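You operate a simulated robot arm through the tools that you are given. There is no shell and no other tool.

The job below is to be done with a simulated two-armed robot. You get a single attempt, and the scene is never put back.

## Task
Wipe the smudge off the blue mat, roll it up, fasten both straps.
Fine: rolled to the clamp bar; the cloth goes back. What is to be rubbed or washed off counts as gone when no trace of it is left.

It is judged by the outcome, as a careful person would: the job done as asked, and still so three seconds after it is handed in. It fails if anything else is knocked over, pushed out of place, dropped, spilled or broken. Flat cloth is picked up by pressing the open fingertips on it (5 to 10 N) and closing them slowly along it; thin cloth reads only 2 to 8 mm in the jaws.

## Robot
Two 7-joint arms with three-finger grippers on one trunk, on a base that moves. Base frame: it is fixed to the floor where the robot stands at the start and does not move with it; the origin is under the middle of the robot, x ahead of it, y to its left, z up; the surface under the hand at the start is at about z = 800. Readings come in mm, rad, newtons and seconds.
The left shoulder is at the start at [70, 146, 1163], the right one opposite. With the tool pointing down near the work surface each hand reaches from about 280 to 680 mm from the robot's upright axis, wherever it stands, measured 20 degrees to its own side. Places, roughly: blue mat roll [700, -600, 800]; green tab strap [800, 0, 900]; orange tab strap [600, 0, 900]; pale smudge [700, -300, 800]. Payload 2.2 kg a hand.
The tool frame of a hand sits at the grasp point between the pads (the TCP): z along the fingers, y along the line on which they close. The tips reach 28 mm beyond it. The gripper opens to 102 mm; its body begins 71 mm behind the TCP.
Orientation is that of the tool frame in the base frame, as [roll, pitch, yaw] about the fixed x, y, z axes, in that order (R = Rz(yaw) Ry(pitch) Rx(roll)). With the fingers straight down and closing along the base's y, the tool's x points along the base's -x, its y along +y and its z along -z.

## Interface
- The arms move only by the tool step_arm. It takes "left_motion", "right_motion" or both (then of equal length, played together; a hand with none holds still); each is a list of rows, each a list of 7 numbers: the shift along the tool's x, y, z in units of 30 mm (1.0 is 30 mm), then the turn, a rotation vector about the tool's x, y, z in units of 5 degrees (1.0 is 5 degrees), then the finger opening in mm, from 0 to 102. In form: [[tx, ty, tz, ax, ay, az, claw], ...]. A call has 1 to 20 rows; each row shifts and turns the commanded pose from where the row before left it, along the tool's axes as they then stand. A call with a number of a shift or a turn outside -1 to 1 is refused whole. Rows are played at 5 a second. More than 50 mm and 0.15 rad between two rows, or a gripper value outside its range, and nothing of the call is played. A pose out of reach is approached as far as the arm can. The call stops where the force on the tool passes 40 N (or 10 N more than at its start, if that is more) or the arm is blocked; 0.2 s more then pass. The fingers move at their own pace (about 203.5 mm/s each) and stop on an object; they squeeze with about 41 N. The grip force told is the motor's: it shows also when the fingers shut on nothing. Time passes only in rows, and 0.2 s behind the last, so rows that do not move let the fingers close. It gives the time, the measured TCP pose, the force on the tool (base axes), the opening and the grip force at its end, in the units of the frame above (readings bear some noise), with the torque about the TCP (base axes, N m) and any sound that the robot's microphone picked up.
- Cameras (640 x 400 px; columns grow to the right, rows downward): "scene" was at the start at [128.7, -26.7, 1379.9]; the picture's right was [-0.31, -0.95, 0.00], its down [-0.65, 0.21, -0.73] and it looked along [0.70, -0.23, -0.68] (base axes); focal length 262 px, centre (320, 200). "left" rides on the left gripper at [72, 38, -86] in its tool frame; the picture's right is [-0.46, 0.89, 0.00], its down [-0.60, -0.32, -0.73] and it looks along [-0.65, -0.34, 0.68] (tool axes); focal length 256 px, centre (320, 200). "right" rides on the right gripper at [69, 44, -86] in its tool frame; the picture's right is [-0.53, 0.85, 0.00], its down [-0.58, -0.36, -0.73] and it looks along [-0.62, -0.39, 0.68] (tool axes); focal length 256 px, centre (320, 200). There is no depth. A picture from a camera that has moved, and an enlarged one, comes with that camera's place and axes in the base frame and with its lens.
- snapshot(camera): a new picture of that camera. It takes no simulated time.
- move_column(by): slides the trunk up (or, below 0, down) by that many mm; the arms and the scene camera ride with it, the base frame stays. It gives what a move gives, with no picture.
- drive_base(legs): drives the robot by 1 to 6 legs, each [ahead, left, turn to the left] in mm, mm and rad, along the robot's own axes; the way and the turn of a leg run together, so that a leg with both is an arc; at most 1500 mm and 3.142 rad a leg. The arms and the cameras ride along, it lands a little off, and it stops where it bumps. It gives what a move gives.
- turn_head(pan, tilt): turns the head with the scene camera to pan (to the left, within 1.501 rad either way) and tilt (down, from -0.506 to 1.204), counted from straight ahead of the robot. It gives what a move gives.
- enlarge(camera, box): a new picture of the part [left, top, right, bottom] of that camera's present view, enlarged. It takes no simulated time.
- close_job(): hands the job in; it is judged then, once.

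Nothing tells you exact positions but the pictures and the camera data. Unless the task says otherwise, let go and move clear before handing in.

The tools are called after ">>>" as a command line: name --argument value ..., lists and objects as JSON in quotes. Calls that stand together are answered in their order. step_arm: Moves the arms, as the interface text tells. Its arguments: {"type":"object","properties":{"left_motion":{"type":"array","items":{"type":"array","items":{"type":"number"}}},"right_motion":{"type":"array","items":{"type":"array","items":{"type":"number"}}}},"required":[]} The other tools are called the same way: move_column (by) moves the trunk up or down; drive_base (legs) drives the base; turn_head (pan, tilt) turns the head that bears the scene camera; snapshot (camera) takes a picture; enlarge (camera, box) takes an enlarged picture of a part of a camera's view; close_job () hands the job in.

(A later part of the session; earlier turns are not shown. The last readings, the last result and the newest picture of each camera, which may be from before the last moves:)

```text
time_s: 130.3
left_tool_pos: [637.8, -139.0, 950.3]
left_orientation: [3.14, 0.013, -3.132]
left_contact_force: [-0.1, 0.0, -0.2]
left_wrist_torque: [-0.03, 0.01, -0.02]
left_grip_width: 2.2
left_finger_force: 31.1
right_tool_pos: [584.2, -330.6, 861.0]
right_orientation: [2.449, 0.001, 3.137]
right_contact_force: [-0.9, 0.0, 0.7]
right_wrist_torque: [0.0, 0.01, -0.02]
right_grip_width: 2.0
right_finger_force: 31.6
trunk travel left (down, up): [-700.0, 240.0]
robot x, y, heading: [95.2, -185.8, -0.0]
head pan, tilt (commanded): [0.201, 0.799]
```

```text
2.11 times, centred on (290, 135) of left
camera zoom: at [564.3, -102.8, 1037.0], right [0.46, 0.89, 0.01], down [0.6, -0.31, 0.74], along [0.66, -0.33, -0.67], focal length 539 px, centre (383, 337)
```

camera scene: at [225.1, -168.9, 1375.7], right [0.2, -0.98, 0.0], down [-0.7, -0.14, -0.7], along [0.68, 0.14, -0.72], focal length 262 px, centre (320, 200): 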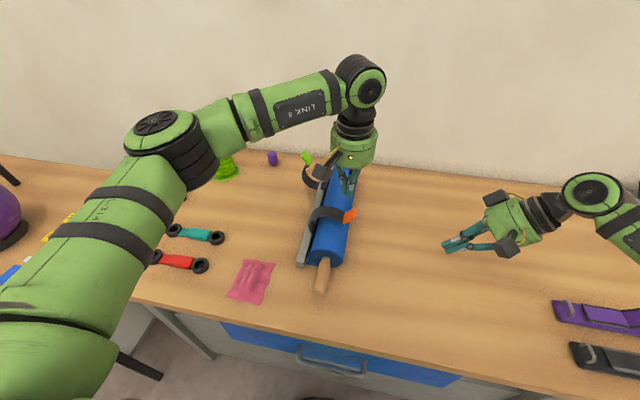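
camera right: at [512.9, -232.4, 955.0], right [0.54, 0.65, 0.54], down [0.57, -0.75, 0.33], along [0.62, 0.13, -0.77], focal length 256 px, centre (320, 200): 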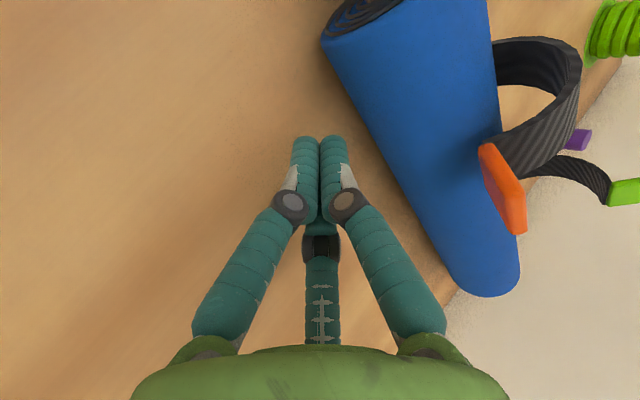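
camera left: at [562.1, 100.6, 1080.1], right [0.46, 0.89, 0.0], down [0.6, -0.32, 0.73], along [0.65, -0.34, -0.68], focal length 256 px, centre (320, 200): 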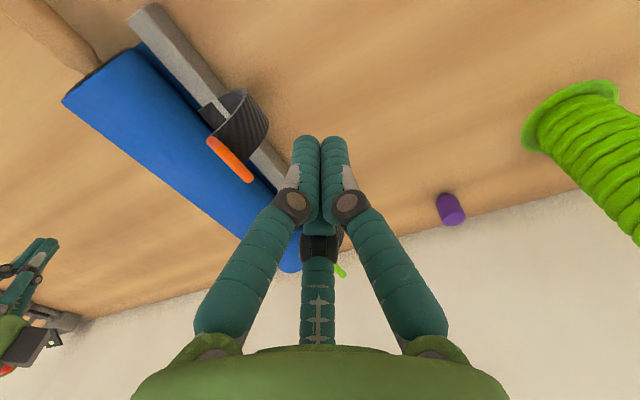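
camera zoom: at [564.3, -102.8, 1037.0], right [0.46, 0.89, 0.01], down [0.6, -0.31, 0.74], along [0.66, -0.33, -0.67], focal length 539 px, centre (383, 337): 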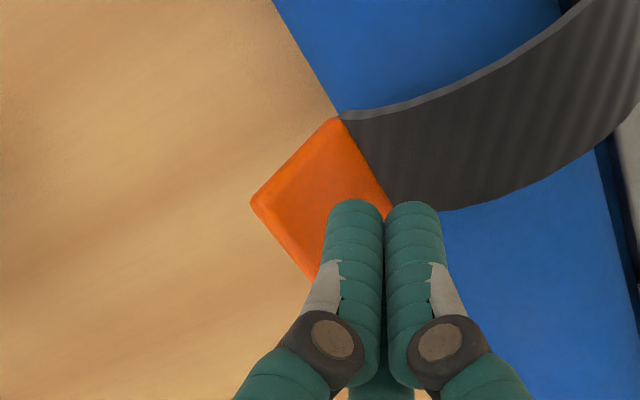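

>>> step_arm --left_motion '[[0.1, -0.22, 0.28, 0, 0, 0, 0], [0.1, -0.22, 0.28, 0, 0, 0, 0], [0, -0.17, 0.2, 0, 0, 0, 0]]'

>>> enlarge --camera "scene" --box '[260, 140, 440, 290]'

>>> enlarge --camera "left" --box '[160, 40, 420, 230]'

```text
time_s: 131.1
left_tool_pos: [632.6, -158.1, 928.8]
left_orientation: [3.137, 0.011, -3.132]
left_contact_force: [0.1, 0.0, -0.3]
left_wrist_torque: [0.0, 0.04, 0.0]
left_grip_width: 2.2
left_finger_force: 31.4
right_tool_pos: [584.8, -330.5, 861.6]
right_orientation: [2.451, 0.002, 3.136]
right_contact_force: [0.1, -0.5, -0.5]
right_wrist_torque: [-0.05, 0.03, 0.0]
right_grip_width: 2.3
right_finger_force: 30.9
trunk travel left (down, up): [-700.0, 240.0]
robot x, y, heading: [99.4, -182.8, -0.0]
head pan, tilt (commanded): [0.201, 0.799]
```

```text
2.67 times, centred on (350, 215) of scene
camera zoom: at [225.5, -169.4, 1375.6], right [0.2, -0.98, 0.0], down [-0.7, -0.14, -0.7], along [0.68, 0.14, -0.72], focal length 699 px, centre (240, 160)
```

zoom: 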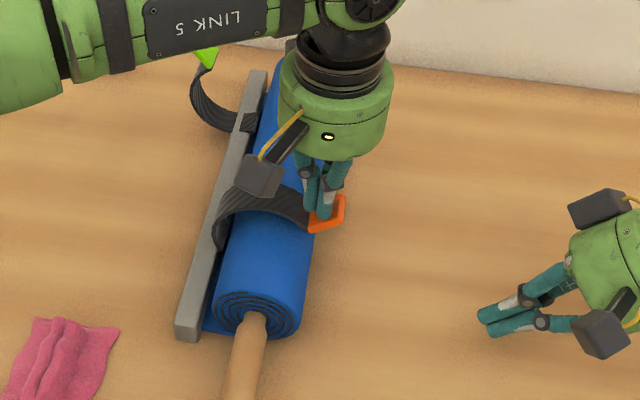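

```text
2.11 times, centred on (290, 135) of left
camera zoom: at [558.5, -121.7, 1014.1], right [0.46, 0.89, 0.01], down [0.6, -0.31, 0.74], along [0.66, -0.33, -0.68], focal length 539 px, centre (383, 337)
```

zoom: 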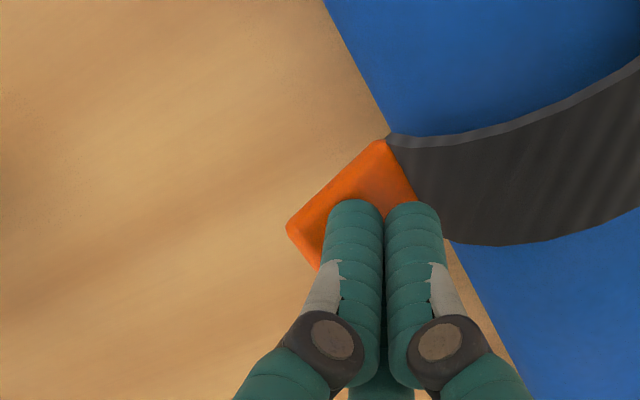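

The tab follows with no resistance. Continue down its arc.

>>> step_arm --left_motion '[[0, -0.17, 0.28, 0, 0, 0, 0], [0, -0.17, 0.28, 0, 0, 0, 0], [0, -0.13, 0.3, 0, 0, 0, 0]]'

>>> enlarge --camera "scene" --box '[260, 140, 440, 290]'

>>> enlarge --camera "left" --box '[160, 40, 420, 230]'

>>> snapshot --camera "right"

```text
time_s: 131.9
left_tool_pos: [632.9, -172.1, 901.0]
left_orientation: [-3.141, 0.012, -3.134]
left_contact_force: [-1.3, -0.1, -0.3]
left_wrist_torque: [0.04, -0.01, -0.01]
left_grip_width: 2.3
left_finger_force: 31.9
right_tool_pos: [584.5, -329.8, 861.9]
right_orientation: [2.451, 0.0, 3.134]
right_contact_force: [0.3, 0.4, 0.4]
right_wrist_torque: [-0.02, 0.01, -0.04]
right_grip_width: 2.0
right_finger_force: 31.7
trunk travel left (down, up): [-700.0, 240.0]
robot x, y, heading: [98.0, -181.7, 0.002]
head pan, tilt (commanded): [0.201, 0.799]
```

```text
2.67 times, centred on (350, 215) of scene
camera zoom: at [225.6, -169.1, 1375.6], right [0.2, -0.98, 0.0], down [-0.7, -0.14, -0.7], along [0.68, 0.14, -0.72], focal length 699 px, centre (240, 160)
```

zoom: 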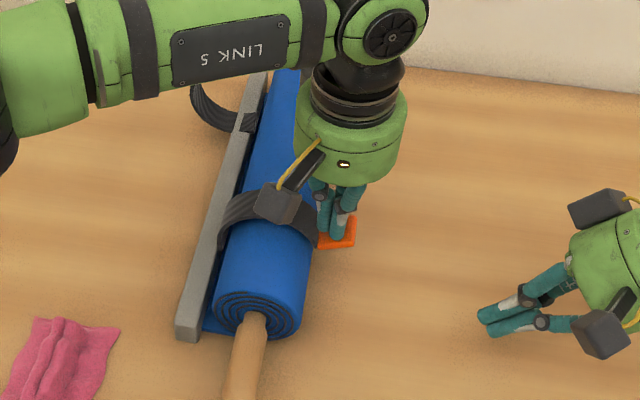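

```text
2.11 times, centred on (290, 135) of left
camera zoom: at [559.3, -135.2, 987.7], right [0.46, 0.89, 0.01], down [0.6, -0.31, 0.74], along [0.66, -0.33, -0.67], focal length 539 px, centre (383, 337)
```

zoom: 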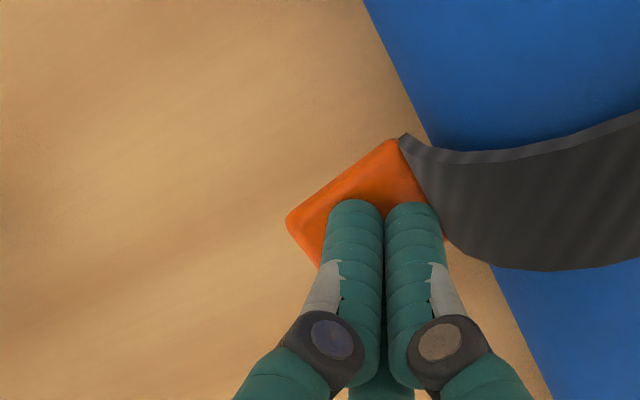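

```text
taken
camera right: at [514.8, -350.9, 953.7], right [0.54, 0.65, 0.54], down [0.57, -0.75, 0.33], along [0.62, 0.13, -0.77], focal length 256 px, centre (320, 200)
```

right: 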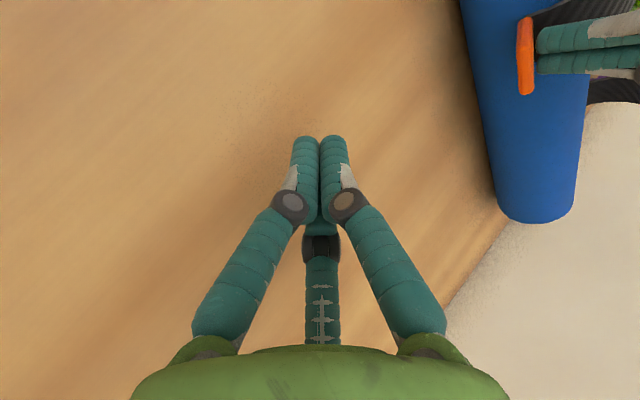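

>>> step_arm --left_motion '[[0, -0.12, 0.3, 0, 0, 0, 0], [0, -0.1, 0.3, 0, 0, 0, 0]]'

>>> enlarge --camera "left" --box '[160, 40, 420, 230]'

>>> enlarge --camera "scene" --box '[290, 170, 390, 270]'

```text
time_s: 132.5
left_tool_pos: [633.6, -178.2, 883.6]
left_orientation: [-3.141, 0.011, -3.133]
left_contact_force: [0.9, -0.2, 0.5]
left_wrist_torque: [0.01, -0.02, 0.02]
left_grip_width: 1.9
left_finger_force: 31.0
right_tool_pos: [584.8, -329.3, 861.7]
right_orientation: [2.452, 0.001, 3.137]
right_contact_force: [-0.4, -0.1, -0.4]
right_wrist_torque: [0.01, -0.01, -0.01]
right_grip_width: 2.2
right_finger_force: 31.6
trunk travel left (down, up): [-700.0, 240.0]
robot x, y, heading: [97.0, -181.8, 0.002]
head pan, tilt (commanded): [0.201, 0.799]
```

```text
2.11 times, centred on (290, 135) of left
camera zoom: at [559.3, -142.0, 969.9], right [0.46, 0.89, 0.01], down [0.6, -0.31, 0.74], along [0.66, -0.33, -0.67], focal length 539 px, centre (383, 337)
```

zoom: 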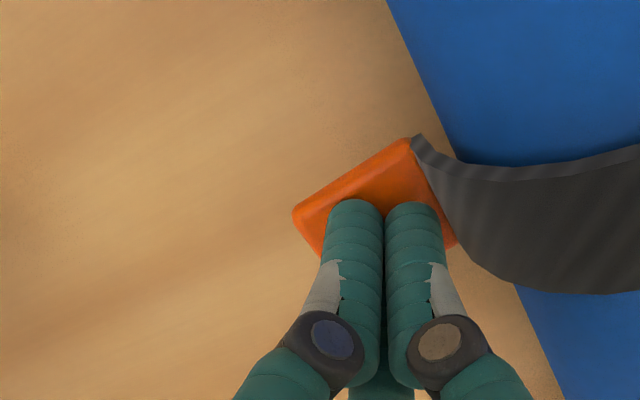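

```text
4.00 times, centred on (340, 220) of scene
camera zoom: at [225.0, -168.8, 1375.7], right [0.2, -0.98, 0.0], down [-0.7, -0.14, -0.7], along [0.68, 0.14, -0.72], focal length 1049 px, centre (240, 120)
```

zoom: 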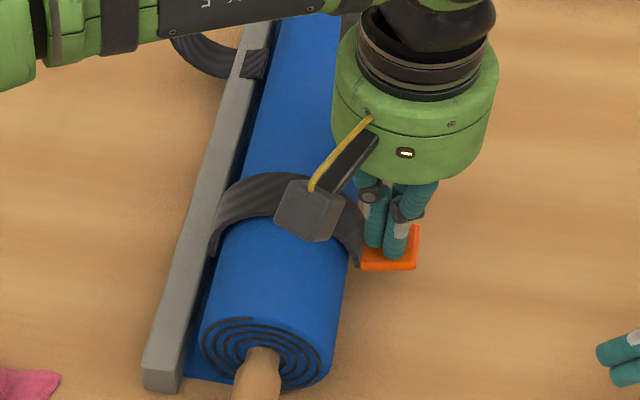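

The strap is hugging the roll now. A little further down until I feel it seat.

>>> step_arm --left_motion '[[0, -0.06, 0.25, 0, 0, 0, 0], [0, -0.03, 0.2, 0, 0, 0, 0]]'

>>> enlarge --camera "scene" --box '[290, 170, 390, 270]'

```text
time_s: 133.1
left_tool_pos: [633.8, -177.9, 882.3]
left_orientation: [-3.139, 0.025, -3.131]
left_contact_force: [-12.1, 10.4, 23.3]
left_wrist_torque: [0.02, 0.45, -0.21]
left_grip_width: 2.1
left_finger_force: 31.3
right_tool_pos: [582.3, -329.1, 862.7]
right_orientation: [2.451, 0.005, 3.139]
right_contact_force: [0.9, 0.2, -1.5]
right_wrist_torque: [0.02, 0.01, 0.0]
right_grip_width: 1.9
right_finger_force: 31.5
trunk travel left (down, up): [-700.0, 240.0]
robot x, y, heading: [98.2, -182.5, -0.002]
head pan, tilt (commanded): [0.201, 0.799]
stopped in row 2 (left hand): the force on the tool passed its limit at 44 N (the readings are from after the stop); the commanded pose is now the measured one
```

```text
4.00 times, centred on (340, 220) of scene
camera zoom: at [220.3, -167.2, 1376.2], right [0.2, -0.98, 0.0], down [-0.7, -0.14, -0.7], along [0.69, 0.14, -0.71], focal length 1049 px, centre (240, 120)
```

zoom: 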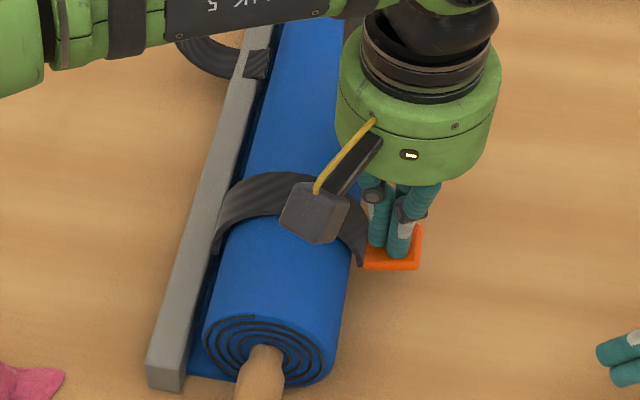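

It has come to a firm stop under 44 N. I'll lift off and check whether it holds.

>>> step_arm --left_motion '[[0, 0, -0.3, 0, 0, 0, 0], [0, 0, -1, 0, 0, 0, 0], [0, 0, -1, 0, 0, 0, 0], [0, 0, -1, 0, 0, 0, 0], [0, 0, -1, 0, 0, 0, 0], [0, 0, 0, 0, 0, 0, 0]]'

>>> enlarge --camera "scene" --box '[290, 170, 390, 270]'

>>> snapshot --camera "left"

>>> snapshot --camera "right"

```text
time_s: 134.5
left_tool_pos: [634.0, -180.3, 1005.1]
left_orientation: [-3.139, 0.022, -3.13]
left_contact_force: [-0.1, -0.2, -0.6]
left_wrist_torque: [-0.01, 0.02, -0.02]
left_grip_width: 1.9
left_finger_force: 31.1
right_tool_pos: [583.6, -329.2, 860.4]
right_orientation: [2.451, 0.001, 3.139]
right_contact_force: [-0.3, 0.4, -1.3]
right_wrist_torque: [0.05, 0.01, 0.0]
right_grip_width: 2.2
right_finger_force: 31.4
trunk travel left (down, up): [-700.0, 240.0]
robot x, y, heading: [100.4, -185.3, 0.003]
head pan, tilt (commanded): [0.201, 0.799]
```

```text
4.00 times, centred on (340, 220) of scene
camera zoom: at [225.9, -168.8, 1375.5], right [0.2, -0.98, 0.0], down [-0.7, -0.14, -0.7], along [0.68, 0.14, -0.72], focal length 1049 px, centre (240, 120)
```

zoom: 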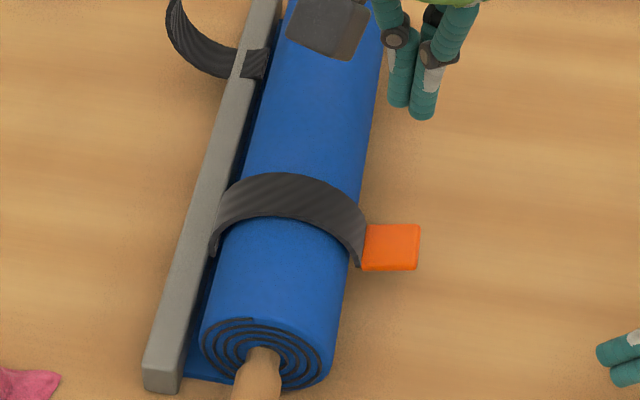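

```text
taken
camera left: at [558.7, -143.7, 1090.9], right [0.45, 0.89, 0.01], down [0.59, -0.31, 0.74], along [0.67, -0.33, -0.67], focal length 256 px, centre (320, 200)
```

left: 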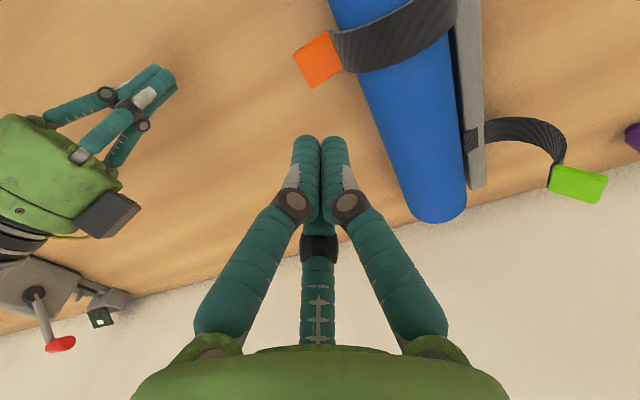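

```text
taken
camera right: at [515.1, -350.5, 953.6], right [0.54, 0.65, 0.54], down [0.57, -0.75, 0.33], along [0.62, 0.13, -0.77], focal length 256 px, centre (320, 200)
```

right: 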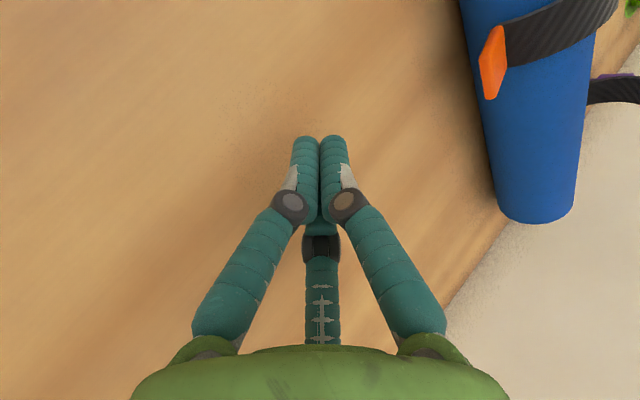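

The orange strap hugs the roll and stays. Now the green strap: I'll lift the left hand, take it to the +y side and pitch it forward 30° so it can reach x ≈ 804.

>>> step_arm --left_motion '[[0, 0.5, -0.8, 0, 0, 0, 0], [0, 1, -0.2, 0, 0, 0, 0], [0, 1, 0, 0, 0, 0, 0], [0, 1, 0, 0, 0, 0, 0], [0, 1, 0, 0, 0, 0, 0], [0, 1, 0, 0, 0, 0, 0], [0, 1, 0, 0, 0, 0, 0], [0, 1, 0, 0, 0, 0, 0], [0, 0.5, 0, 0, -1, 0, 0], [0, 0, 0, 0, -1, 0, 0], [0, 0, 0, 0, -1, 0, 0], [0, 0, 0, 0, -1, 0, 0], [0, 0, 0, 0, -1, 0, 0], [0, 0, 0, 0, -1, 0, 0]]'

>>> snapshot --camera "scene"

>>> snapshot --camera "left"

```text
time_s: 137.5
left_tool_pos: [629.5, 58.5, 1037.4]
left_orientation: [-3.139, 0.547, -3.129]
left_contact_force: [-0.3, -0.8, 0.3]
left_wrist_torque: [0.0, -0.01, -0.01]
left_grip_width: 2.2
left_finger_force: 31.7
right_tool_pos: [584.8, -330.0, 861.7]
right_orientation: [2.452, 0.002, 3.138]
right_contact_force: [-0.2, -0.2, -0.3]
right_wrist_torque: [-0.03, -0.03, 0.0]
right_grip_width: 2.0
right_finger_force: 31.3
trunk travel left (down, up): [-700.0, 240.0]
robot x, y, heading: [97.3, -185.3, -0.003]
head pan, tilt (commanded): [0.201, 0.799]
```

```text
taken
camera scene: at [224.9, -168.4, 1375.7], right [0.2, -0.98, 0.0], down [-0.7, -0.14, -0.7], along [0.68, 0.14, -0.72], focal length 262 px, centre (320, 200)
```

scene: 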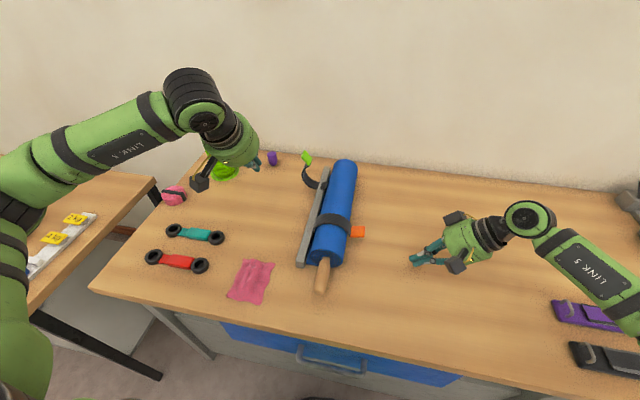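

```text
taken
camera left: at [522.7, 95.2, 1072.8], right [0.39, 0.89, 0.24], down [0.14, -0.31, 0.94], along [0.91, -0.33, -0.25], focal length 256 px, centre (320, 200)
```

left: 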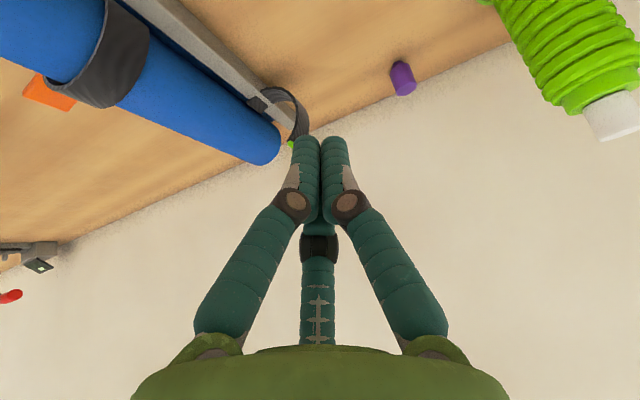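

Pitched well. Now advance to the +y side of the green tab.

>>> step_arm --left_motion '[[-0.52, -0.05, 0.857, 0, 0, 0, 0], [-0.52, -0.05, 0.857, 0, 0, 0, 0], [-0.52, -0.05, 0.857, 0, 0, 0, 0], [-0.52, -0.05, 0.857, 0, 0, 0, 0], [-0.52, -0.05, 0.857, 0, 0, 0, 0], [-0.4, -0.05, 0.7, 0, 0, 0, 0]]'

>>> snapshot --camera "left"

>>> enlarge --camera "scene" --box '[230, 90, 370, 230]'

```text
time_s: 138.9
left_tool_pos: [784.3, 50.2, 955.8]
left_orientation: [-3.14, 0.544, -3.128]
left_contact_force: [0.7, 0.1, -0.6]
left_wrist_torque: [-0.01, 0.01, 0.0]
left_grip_width: 2.3
left_finger_force: 31.4
right_tool_pos: [585.1, -330.4, 861.1]
right_orientation: [2.45, 0.001, 3.137]
right_contact_force: [0.2, -0.1, -1.0]
right_wrist_torque: [0.05, 0.0, -0.02]
right_grip_width: 2.0
right_finger_force: 31.6
trunk travel left (down, up): [-700.0, 240.0]
robot x, y, heading: [95.0, -182.8, -0.003]
head pan, tilt (commanded): [0.201, 0.799]
```

```text
taken
camera left: at [678.1, 86.9, 991.8], right [0.39, 0.89, 0.24], down [0.14, -0.31, 0.94], along [0.91, -0.33, -0.25], focal length 256 px, centre (320, 200)
```

left: 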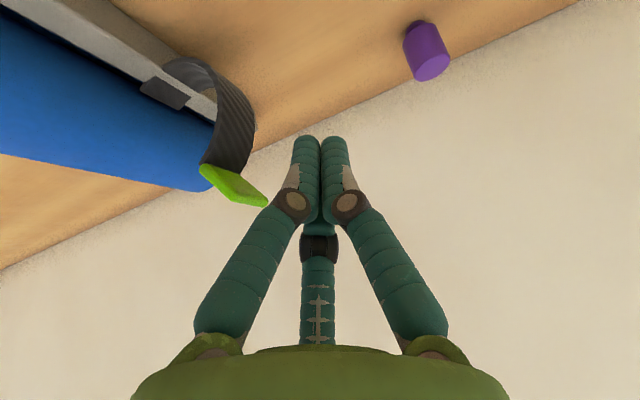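

```text
2.86 times, centred on (300, 160) of scene
camera zoom: at [226.4, -169.3, 1375.5], right [0.2, -0.98, 0.0], down [-0.7, -0.14, -0.7], along [0.68, 0.14, -0.72], focal length 749 px, centre (377, 314)
```

zoom: 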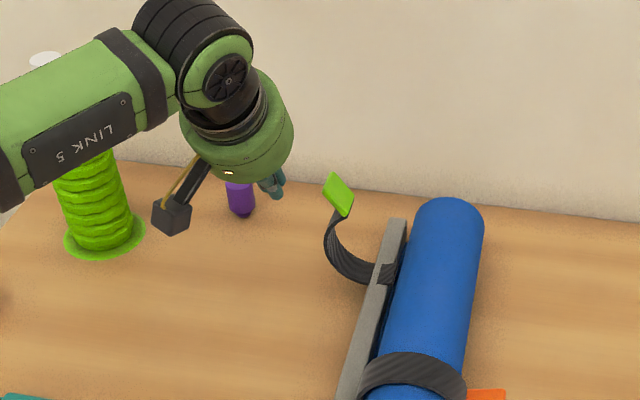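

>>> step_arm --left_motion '[[-0.1, -0.3, 0.07, 0, 0, 0, 0], [0, -0.3, 0, 0, 0, 0, 0], [0, -0.3, 0, 0, 0, 0, 0], [0, -0.3, 0, 0, 0, 0, 0], [0, -0.3, 0, 0, 0, 0, 0]]'

>>> snapshot --camera "left"

>>> enlarge --camera "scene" --box '[230, 90, 370, 230]'

```text
time_s: 140.1
left_tool_pos: [789.0, 8.0, 954.4]
left_orientation: [-3.14, 0.545, -3.128]
left_contact_force: [0.1, 0.8, -0.4]
left_wrist_torque: [0.0, 0.0, -0.02]
left_grip_width: 2.2
left_finger_force: 31.3
right_tool_pos: [583.7, -329.8, 859.5]
right_orientation: [2.451, 0.001, 3.138]
right_contact_force: [0.0, 0.0, -0.3]
right_wrist_torque: [0.03, -0.01, -0.03]
right_grip_width: 2.1
right_finger_force: 31.7
trunk travel left (down, up): [-700.0, 240.0]
robot x, y, heading: [94.1, -185.0, 0.001]
head pan, tilt (commanded): [0.201, 0.799]
```

```text
taken
camera left: at [681.9, 43.6, 991.8], right [0.39, 0.89, 0.24], down [0.14, -0.31, 0.94], along [0.91, -0.33, -0.25], focal length 256 px, centre (320, 200)
```

left: 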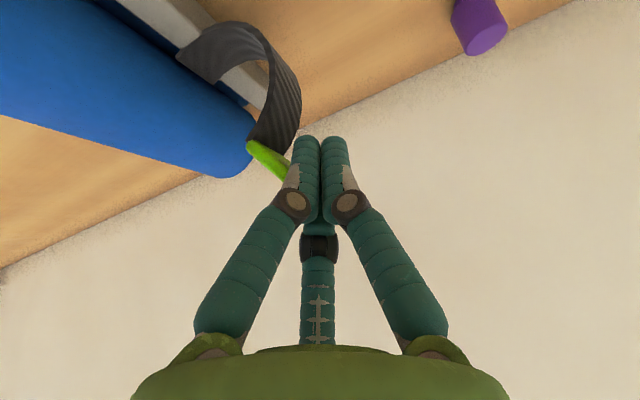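

```text
2.86 times, centred on (300, 160) of scene
camera zoom: at [225.1, -168.9, 1375.6], right [0.2, -0.98, 0.0], down [-0.7, -0.14, -0.7], along [0.68, 0.14, -0.72], focal length 749 px, centre (377, 314)
```

zoom: 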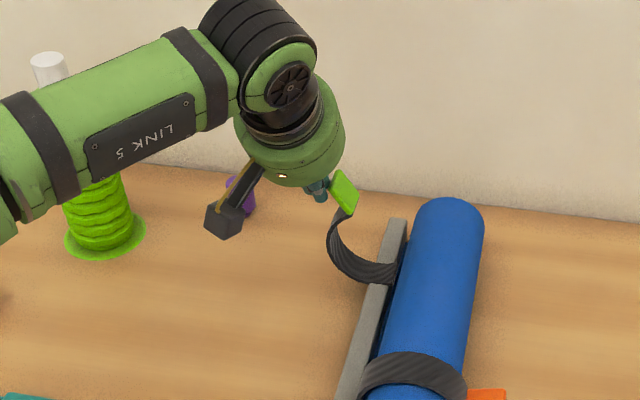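

>>> step_arm --left_motion '[[-0.02, -0.3, -0.04, 0, 0, 0, 0], [-0.02, -0.3, -0.04, 0, 0, 0, 0], [-0.02, -0.3, -0.04, 0, 0, 0, 0], [-0.02, -0.3, -0.04, 0, 0, 0, 0], [-0.02, -0.3, -0.04, 0, 0, 0, 0]]'

>>> snapshot --camera "left"

>>> enlarge --camera "scene" --box '[260, 110, 400, 250]'

```text
time_s: 141.3
left_tool_pos: [789.4, -37.9, 960.5]
left_orientation: [-3.14, 0.543, -3.129]
left_contact_force: [-0.5, -0.8, 0.0]
left_wrist_torque: [0.0, 0.01, 0.0]
left_grip_width: 2.0
left_finger_force: 31.2
right_tool_pos: [584.8, -330.6, 860.3]
right_orientation: [2.451, 0.001, 3.14]
right_contact_force: [-0.3, 0.3, 0.3]
right_wrist_torque: [-0.05, -0.02, 0.01]
right_grip_width: 2.3
right_finger_force: 31.8
trunk travel left (down, up): [-700.0, 240.0]
robot x, y, heading: [95.9, -185.0, 0.003]
head pan, tilt (commanded): [0.201, 0.799]
```

```text
taken
camera left: at [682.2, -1.9, 997.8], right [0.39, 0.89, 0.24], down [0.14, -0.31, 0.94], along [0.91, -0.33, -0.25], focal length 256 px, centre (320, 200)
```

left: 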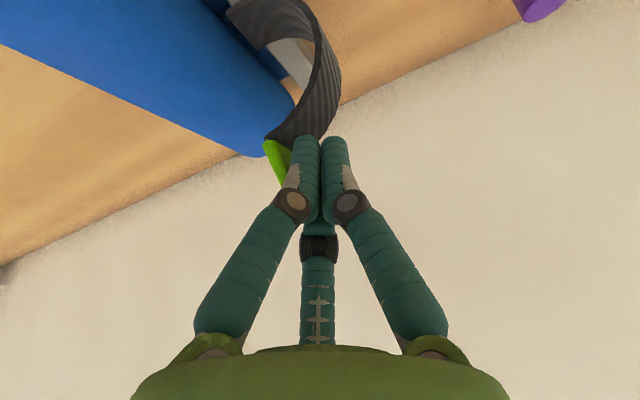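

```text
2.86 times, centred on (330, 180) of scene
camera zoom: at [225.4, -169.3, 1375.6], right [0.2, -0.98, 0.0], down [-0.7, -0.14, -0.7], along [0.68, 0.14, -0.72], focal length 749 px, centre (291, 257)
```

zoom: 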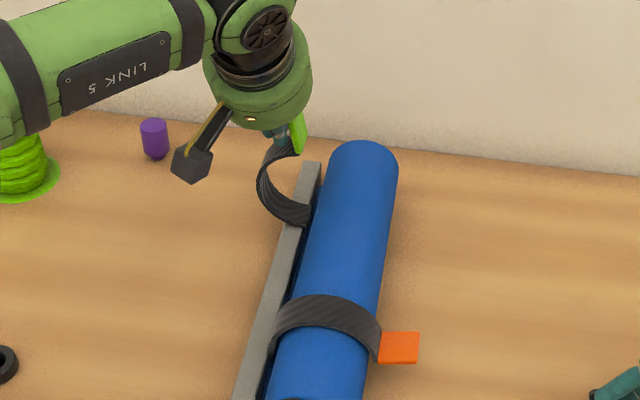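

The green strap follows, and the orange one stays put. Continuing over the top.

>>> step_arm --left_motion '[[-0.02, -0.3, -0.035, 0, 0, 0, 0], [-0.02, -0.3, -0.035, 0, 0, 0, 0], [-0.01, -0.3, -0.02, 0, 0, 0, 0], [0, -0.3, 0, 0, 0, 0, 0], [0.01, -0.3, 0.02, 0, 0, 0, 0]]'

>>> snapshot --camera "left"

>>> enlarge --camera "scene" --box '[260, 110, 400, 250]'

```text
time_s: 142.5
left_tool_pos: [789.7, -83.6, 963.2]
left_orientation: [-3.139, 0.544, -3.128]
left_contact_force: [0.4, -0.2, -0.7]
left_wrist_torque: [0.0, 0.02, 0.0]
left_grip_width: 2.0
left_finger_force: 31.1
right_tool_pos: [584.6, -330.2, 861.0]
right_orientation: [2.45, 0.0, 3.136]
right_contact_force: [0.5, 0.1, 0.6]
right_wrist_torque: [-0.01, 0.01, 0.04]
right_grip_width: 2.2
right_finger_force: 31.3
trunk travel left (down, up): [-700.0, 240.0]
robot x, y, heading: [96.1, -183.9, -0.0]
head pan, tilt (commanded): [0.201, 0.799]
```

```text
taken
camera left: at [682.3, -47.7, 1000.6], right [0.39, 0.89, 0.24], down [0.14, -0.31, 0.94], along [0.91, -0.33, -0.25], focal length 256 px, centre (320, 200)
```

left: 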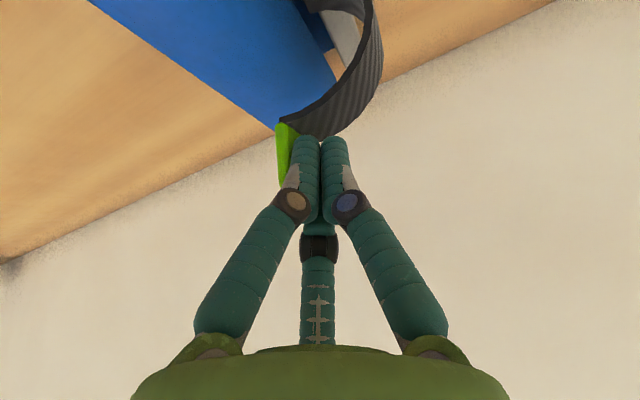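

```text
2.86 times, centred on (330, 180) of scene
camera zoom: at [225.4, -169.2, 1375.6], right [0.2, -0.98, 0.0], down [-0.7, -0.14, -0.7], along [0.68, 0.14, -0.72], focal length 749 px, centre (291, 257)
```

zoom: 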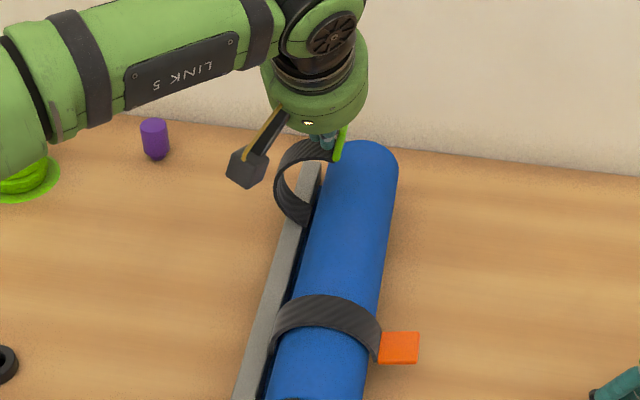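

>>> step_arm --left_motion '[[0.035, -0.3, 0.057, 0, 0, 0, 0], [0.043, -0.3, 0.071, 0, 0, 0, 0], [0.052, -0.3, 0.085, 0, 0, 0, 0], [0.069, -0.28, 0.114, 0, 0, 0, 0]]'

>>> snapshot --camera "left"

>>> enlarge --camera "scene" --box '[260, 110, 400, 250]'

```text
time_s: 143.5
left_tool_pos: [789.8, -118.2, 951.9]
left_orientation: [-3.139, 0.545, -3.127]
left_contact_force: [0.1, 0.1, 0.3]
left_wrist_torque: [-0.01, 0.0, 0.01]
left_grip_width: 2.1
left_finger_force: 31.1
right_tool_pos: [585.0, -330.5, 860.9]
right_orientation: [2.451, 0.0, 3.139]
right_contact_force: [-0.1, 0.6, -0.8]
right_wrist_torque: [-0.02, 0.02, 0.02]
right_grip_width: 2.3
right_finger_force: 31.2
trunk travel left (down, up): [-700.0, 240.0]
robot x, y, heading: [96.6, -184.2, -0.002]
head pan, tilt (commanded): [0.201, 0.799]
```

```text
taken
camera left: at [683.1, -83.0, 988.4], right [0.39, 0.89, 0.24], down [0.14, -0.31, 0.94], along [0.91, -0.33, -0.25], focal length 256 px, centre (320, 200)
```

left: 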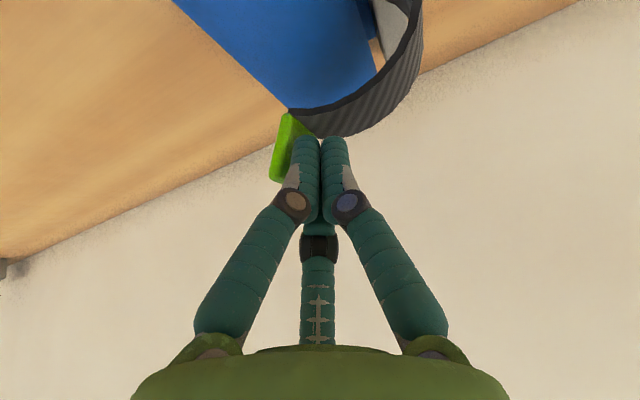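

```text
2.86 times, centred on (330, 180) of scene
camera zoom: at [225.5, -169.4, 1375.6], right [0.2, -0.98, 0.0], down [-0.7, -0.14, -0.7], along [0.68, 0.14, -0.72], focal length 749 px, centre (291, 257)
```

zoom: 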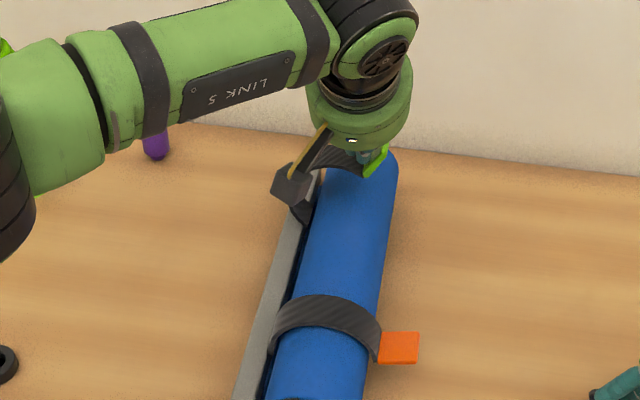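

>>> step_arm --left_motion '[[0.052, -0.3, 0.085, 0, 0, 0, 0], [0.087, -0.24, 0.142, 0, 0, 0, 0], [0.087, -0.24, 0.142, 0, 0, 0, 0], [0.087, -0.2, 0.142, 0, 0, 0, 0]]'

>>> snapshot --camera "left"

>>> enlarge --camera "scene" --box '[260, 110, 400, 250]'

```text
time_s: 144.5
left_tool_pos: [789.9, -148.0, 932.9]
left_orientation: [-3.141, 0.545, -3.129]
left_contact_force: [0.1, 0.1, -0.7]
left_wrist_torque: [0.01, -0.01, -0.01]
left_grip_width: 1.9
left_finger_force: 31.6
right_tool_pos: [585.3, -331.2, 861.0]
right_orientation: [2.451, 0.003, 3.139]
right_contact_force: [-0.9, -0.7, -0.5]
right_wrist_torque: [-0.02, 0.03, 0.01]
right_grip_width: 2.0
right_finger_force: 31.7
trunk travel left (down, up): [-700.0, 240.0]
robot x, y, heading: [94.1, -184.9, -0.004]
head pan, tilt (commanded): [0.201, 0.799]
```

```text
taken
camera left: at [683.6, -111.9, 970.3], right [0.39, 0.89, 0.24], down [0.14, -0.31, 0.94], along [0.91, -0.33, -0.25], focal length 256 px, centre (320, 200)
```

left: 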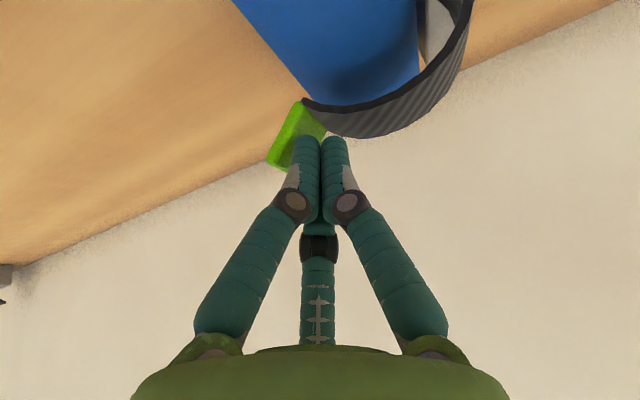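

```text
2.86 times, centred on (330, 180) of scene
camera zoom: at [225.5, -169.3, 1375.6], right [0.2, -0.98, 0.0], down [-0.7, -0.14, -0.7], along [0.68, 0.14, -0.72], focal length 749 px, centre (291, 257)
```

zoom: 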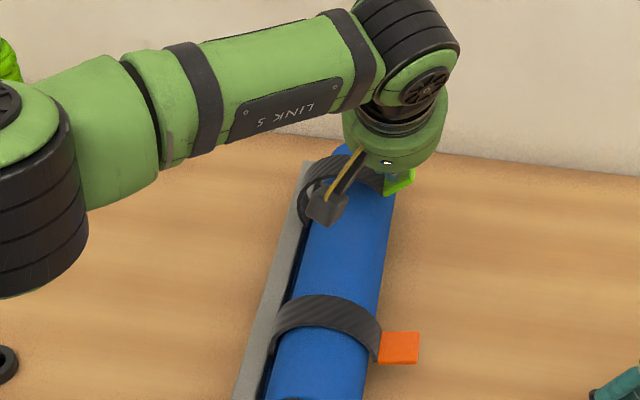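

>>> step_arm --left_motion '[[0.087, -0.167, 0.142, 0, 0, 0, 0], [0.121, -0.167, 0.2, 0, 0, 0, 0], [0.121, -0.167, 0.2, 0, 0, 0, 0], [0.139, -0.167, 0.228, 0, 0, 0, 0], [0.156, -0.133, 0.256, 0, 0, 0, 0]]'

>>> snapshot --camera "left"

>>> enlarge --camera "scene" --box '[260, 110, 400, 250]'

```text
time_s: 145.7
left_tool_pos: [791.9, -170.3, 896.2]
left_orientation: [-3.139, 0.544, -3.127]
left_contact_force: [0.2, -0.1, -0.4]
left_wrist_torque: [0.0, 0.02, 0.0]
left_grip_width: 2.3
left_finger_force: 31.2
right_tool_pos: [585.1, -329.3, 860.9]
right_orientation: [2.452, 0.0, 3.138]
right_contact_force: [0.3, -0.3, 0.2]
right_wrist_torque: [0.0, -0.01, 0.03]
right_grip_width: 2.0
right_finger_force: 31.1
trunk travel left (down, up): [-700.0, 240.0]
robot x, y, heading: [93.0, -182.9, -0.002]
head pan, tilt (commanded): [0.201, 0.799]
```

```text
taken
camera left: at [684.1, -135.5, 934.3], right [0.39, 0.89, 0.24], down [0.14, -0.31, 0.94], along [0.91, -0.33, -0.25], focal length 256 px, centre (320, 200)
```

left: 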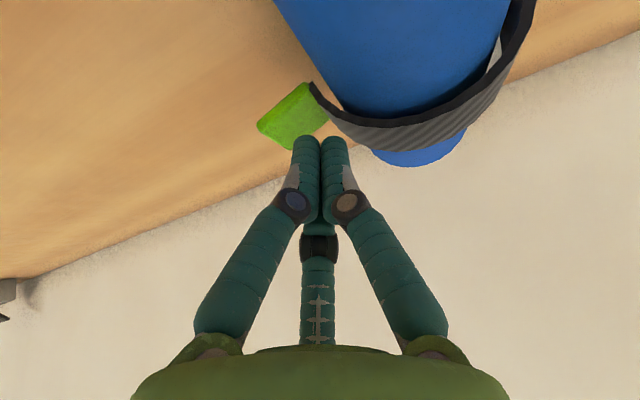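

```text
2.86 times, centred on (330, 180) of scene
camera zoom: at [225.6, -169.1, 1375.6], right [0.2, -0.98, 0.0], down [-0.7, -0.14, -0.7], along [0.68, 0.14, -0.72], focal length 749 px, centre (291, 257)
```

zoom: 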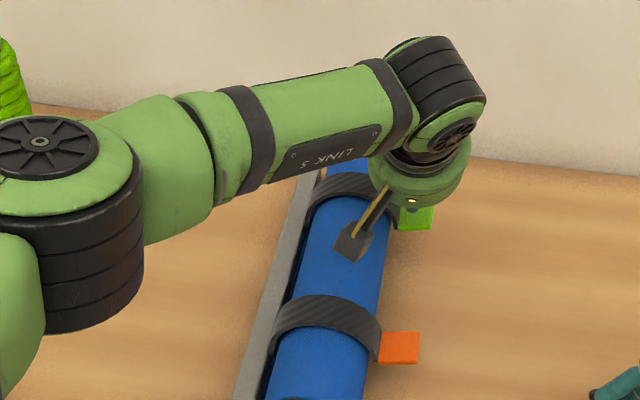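

>>> step_arm --left_motion '[[0.156, -0.13, 0.256, 0, 0, 0, 0], [0.139, -0.1, 0.228, 0, 0, 0, 0]]'

>>> snapshot --camera "left"

```text
time_s: 146.3
left_tool_pos: [790.2, -176.9, 884.8]
left_orientation: [-3.14, 0.552, -3.126]
left_contact_force: [-0.7, 2.5, 10.3]
left_wrist_torque: [0.0, 0.03, -0.01]
left_grip_width: 2.1
left_finger_force: 31.3
right_tool_pos: [583.2, -329.1, 862.4]
right_orientation: [2.452, 0.004, 3.137]
right_contact_force: [-0.3, 0.3, 0.5]
right_wrist_torque: [0.0, 0.02, 0.01]
right_grip_width: 2.1
right_finger_force: 31.2
trunk travel left (down, up): [-700.0, 240.0]
robot x, y, heading: [99.3, -183.7, -0.002]
head pan, tilt (commanded): [0.201, 0.799]
```

```text
taken
camera left: at [683.5, -141.6, 921.1], right [0.38, 0.89, 0.24], down [0.14, -0.31, 0.94], along [0.91, -0.33, -0.24], focal length 256 px, centre (320, 200)
```

left: 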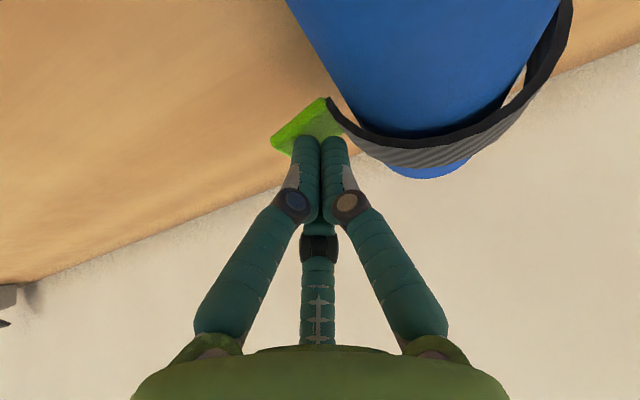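

It has begun to seat (10 N). I'll press it down firmly as with the orange one.

>>> step_arm --left_motion '[[0.05, -0.03, 0.085, 0, 0, 0, 0], [0.05, -0.03, 0.085, 0, 0, 0, 0], [0.05, 0, 0.085, 0, 0, 0, 0], [0, 0, 0, 0, 0, 0, 0]]'

>>> snapshot --camera "left"

```text
time_s: 147.3
left_tool_pos: [790.5, -176.8, 883.7]
left_orientation: [-3.14, 0.563, -3.127]
left_contact_force: [0.4, 9.1, 36.1]
left_wrist_torque: [0.01, -0.08, 0.17]
left_grip_width: 2.1
left_finger_force: 31.3
right_tool_pos: [580.6, -328.6, 864.3]
right_orientation: [2.453, 0.008, 3.139]
right_contact_force: [0.3, 0.2, 0.2]
right_wrist_torque: [0.0, -0.03, 0.02]
right_grip_width: 2.2
right_finger_force: 30.9
trunk travel left (down, up): [-700.0, 240.0]
robot x, y, heading: [96.5, -182.5, -0.0]
head pan, tilt (commanded): [0.201, 0.799]
```

```text
taken
camera left: at [682.6, -141.9, 918.0], right [0.38, 0.89, 0.25], down [0.12, -0.31, 0.94], along [0.92, -0.33, -0.23], focal length 256 px, centre (320, 200)
```

left: 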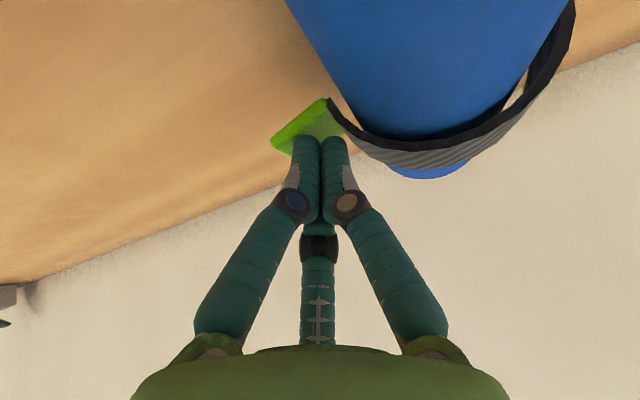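

Pressed with about 37 N against a firm stop. Now I'll lift the hand away and check both straps.

>>> step_arm --left_motion '[[-0.1, 0, -0.2, 0, 0, 0, 0], [-0.3, 0, -0.6, 0, 0, 0, 0], [-0.5, 0, -0.85, 0, 0, 0, 0], [-0.5, 0, -0.85, 0, 0, 0, 0], [0, 0, -0.9, 0, 0, 0, 0], [0, 0, -0.9, 0, 0, 0, 0]]'

>>> snapshot --camera "left"

>>> snapshot --camera "scene"

>>> enlarge --camera "scene" --box '[270, 130, 390, 290]'

```text
time_s: 148.7
left_tool_pos: [757.4, -179.0, 1005.2]
left_orientation: [-3.14, 0.544, -3.128]
left_contact_force: [-0.1, 0.1, -0.6]
left_wrist_torque: [0.02, 0.0, -0.02]
left_grip_width: 2.1
left_finger_force: 31.2
right_tool_pos: [583.0, -330.0, 861.6]
right_orientation: [2.451, 0.003, 3.138]
right_contact_force: [-0.3, -0.5, -0.1]
right_wrist_torque: [0.0, -0.02, -0.01]
right_grip_width: 2.2
right_finger_force: 31.5
trunk travel left (down, up): [-700.0, 240.0]
robot x, y, heading: [97.4, -185.3, -0.0]
head pan, tilt (commanded): [0.201, 0.799]
```

```text
taken
camera left: at [650.3, -144.0, 1041.9], right [0.39, 0.89, 0.24], down [0.14, -0.31, 0.94], along [0.91, -0.33, -0.25], focal length 256 px, centre (320, 200)
```

left: 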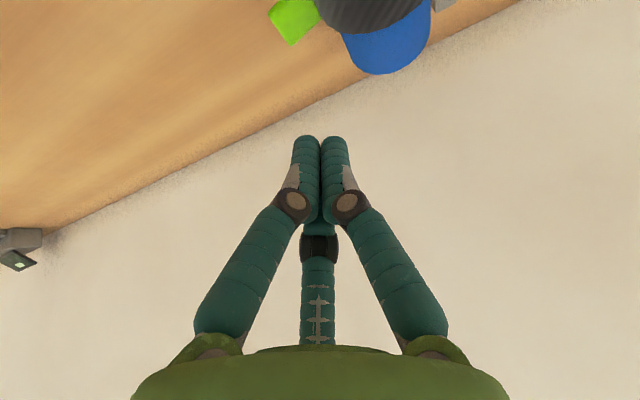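

```text
taken
camera scene: at [224.4, -168.3, 1375.7], right [0.2, -0.98, 0.0], down [-0.7, -0.14, -0.7], along [0.68, 0.14, -0.72], focal length 262 px, centre (320, 200)
```

scene: 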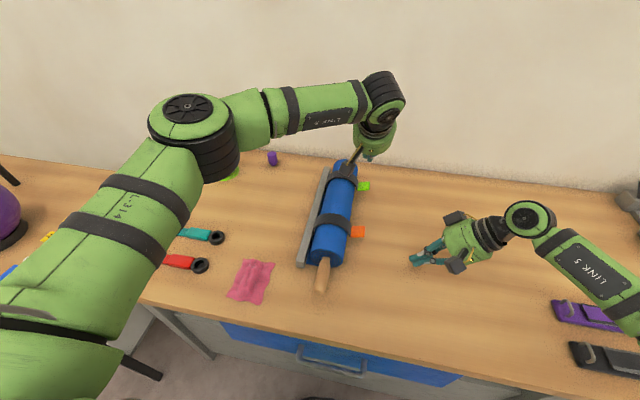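

```text
2.50 times, centred on (330, 210) of scene
camera zoom: at [224.4, -168.3, 1375.7], right [0.2, -0.98, 0.0], down [-0.7, -0.14, -0.7], along [0.68, 0.14, -0.72], focal length 656 px, centre (295, 175)
```

zoom: 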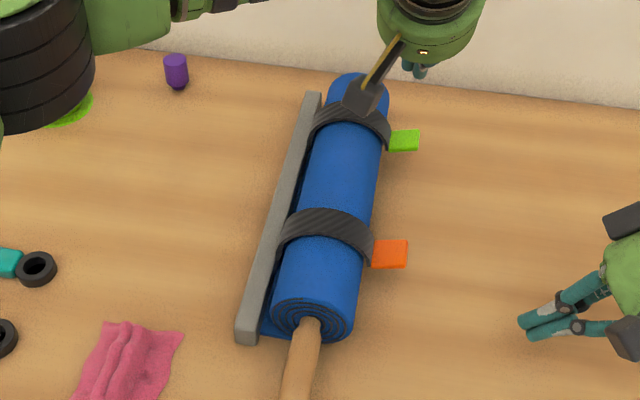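

Both straps lie round the roll. I'll withdraw the left hand and look at them more closely from several views.

>>> step_arm --left_motion '[[-0.5, 0, -0.85, 0, 0, 0, 0], [0.83, 0.8, -0.77, 0, 0, 0, 0], [0.83, 0.8, -0.77, 0, 0, 0, 0], [0.83, 0.8, -0.77, 0, 0, 0, 0], [0.83, 0.8, -0.77, 0, 0, 0, 0], [0.83, 0.8, -0.77, 0, 0, 0, 0], [0.83, 0.8, -0.77, 0, 0, 0, 0], [0, 0.8, 0, 0, 0, 0, 0], [0, 0.8, 0, 0, 0, 0, 0]]'

>>> snapshot --camera "scene"

>>> enlarge --camera "scene" --box '[280, 140, 380, 290]'

>>> snapshot --camera "right"

```text
time_s: 150.7
left_tool_pos: [557.6, 11.3, 1074.5]
left_orientation: [-3.138, 0.545, -3.127]
left_contact_force: [0.1, 0.1, -0.3]
left_wrist_torque: [-0.01, -0.02, 0.01]
left_grip_width: 2.2
left_finger_force: 31.6
right_tool_pos: [585.0, -328.8, 860.3]
right_orientation: [2.454, 0.002, 3.138]
right_contact_force: [-0.1, 0.6, 0.7]
right_wrist_torque: [-0.04, 0.0, 0.01]
right_grip_width: 1.9
right_finger_force: 31.5
trunk travel left (down, up): [-700.0, 240.0]
robot x, y, heading: [97.8, -187.1, 0.001]
head pan, tilt (commanded): [0.201, 0.799]
```

```text
taken
camera scene: at [224.8, -167.6, 1375.7], right [0.2, -0.98, 0.0], down [-0.7, -0.14, -0.7], along [0.68, 0.14, -0.72], focal length 262 px, centre (320, 200)
```

scene: 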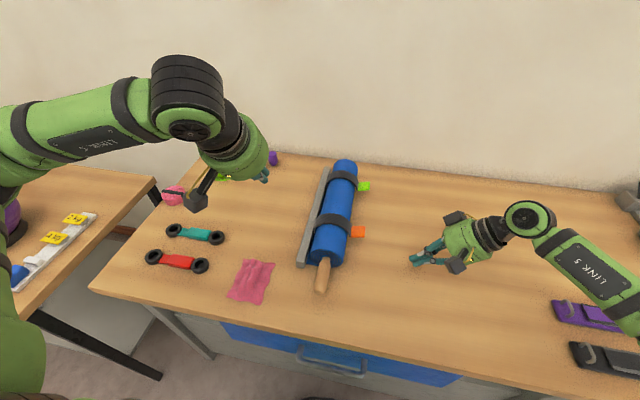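

```text
2.67 times, centred on (330, 215) of scene
camera zoom: at [224.8, -167.6, 1375.7], right [0.2, -0.98, 0.0], down [-0.7, -0.14, -0.7], along [0.68, 0.14, -0.72], focal length 699 px, centre (293, 160)
```

zoom: 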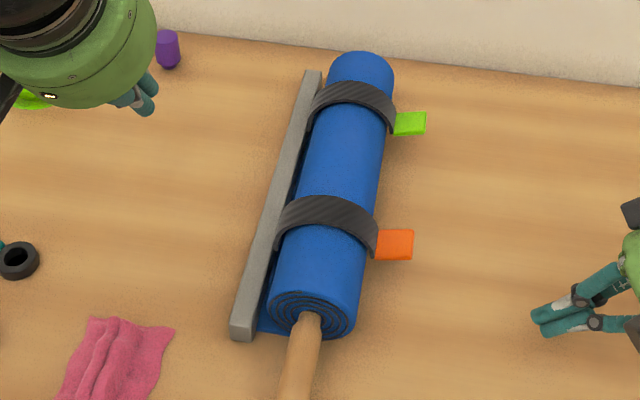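

```text
taken
camera right: at [514.3, -349.6, 954.2], right [0.54, 0.65, 0.54], down [0.57, -0.75, 0.33], along [0.62, 0.13, -0.77], focal length 256 px, centre (320, 200)
```

right: 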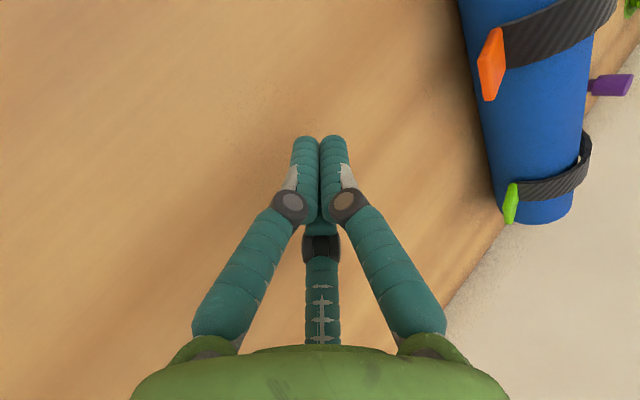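

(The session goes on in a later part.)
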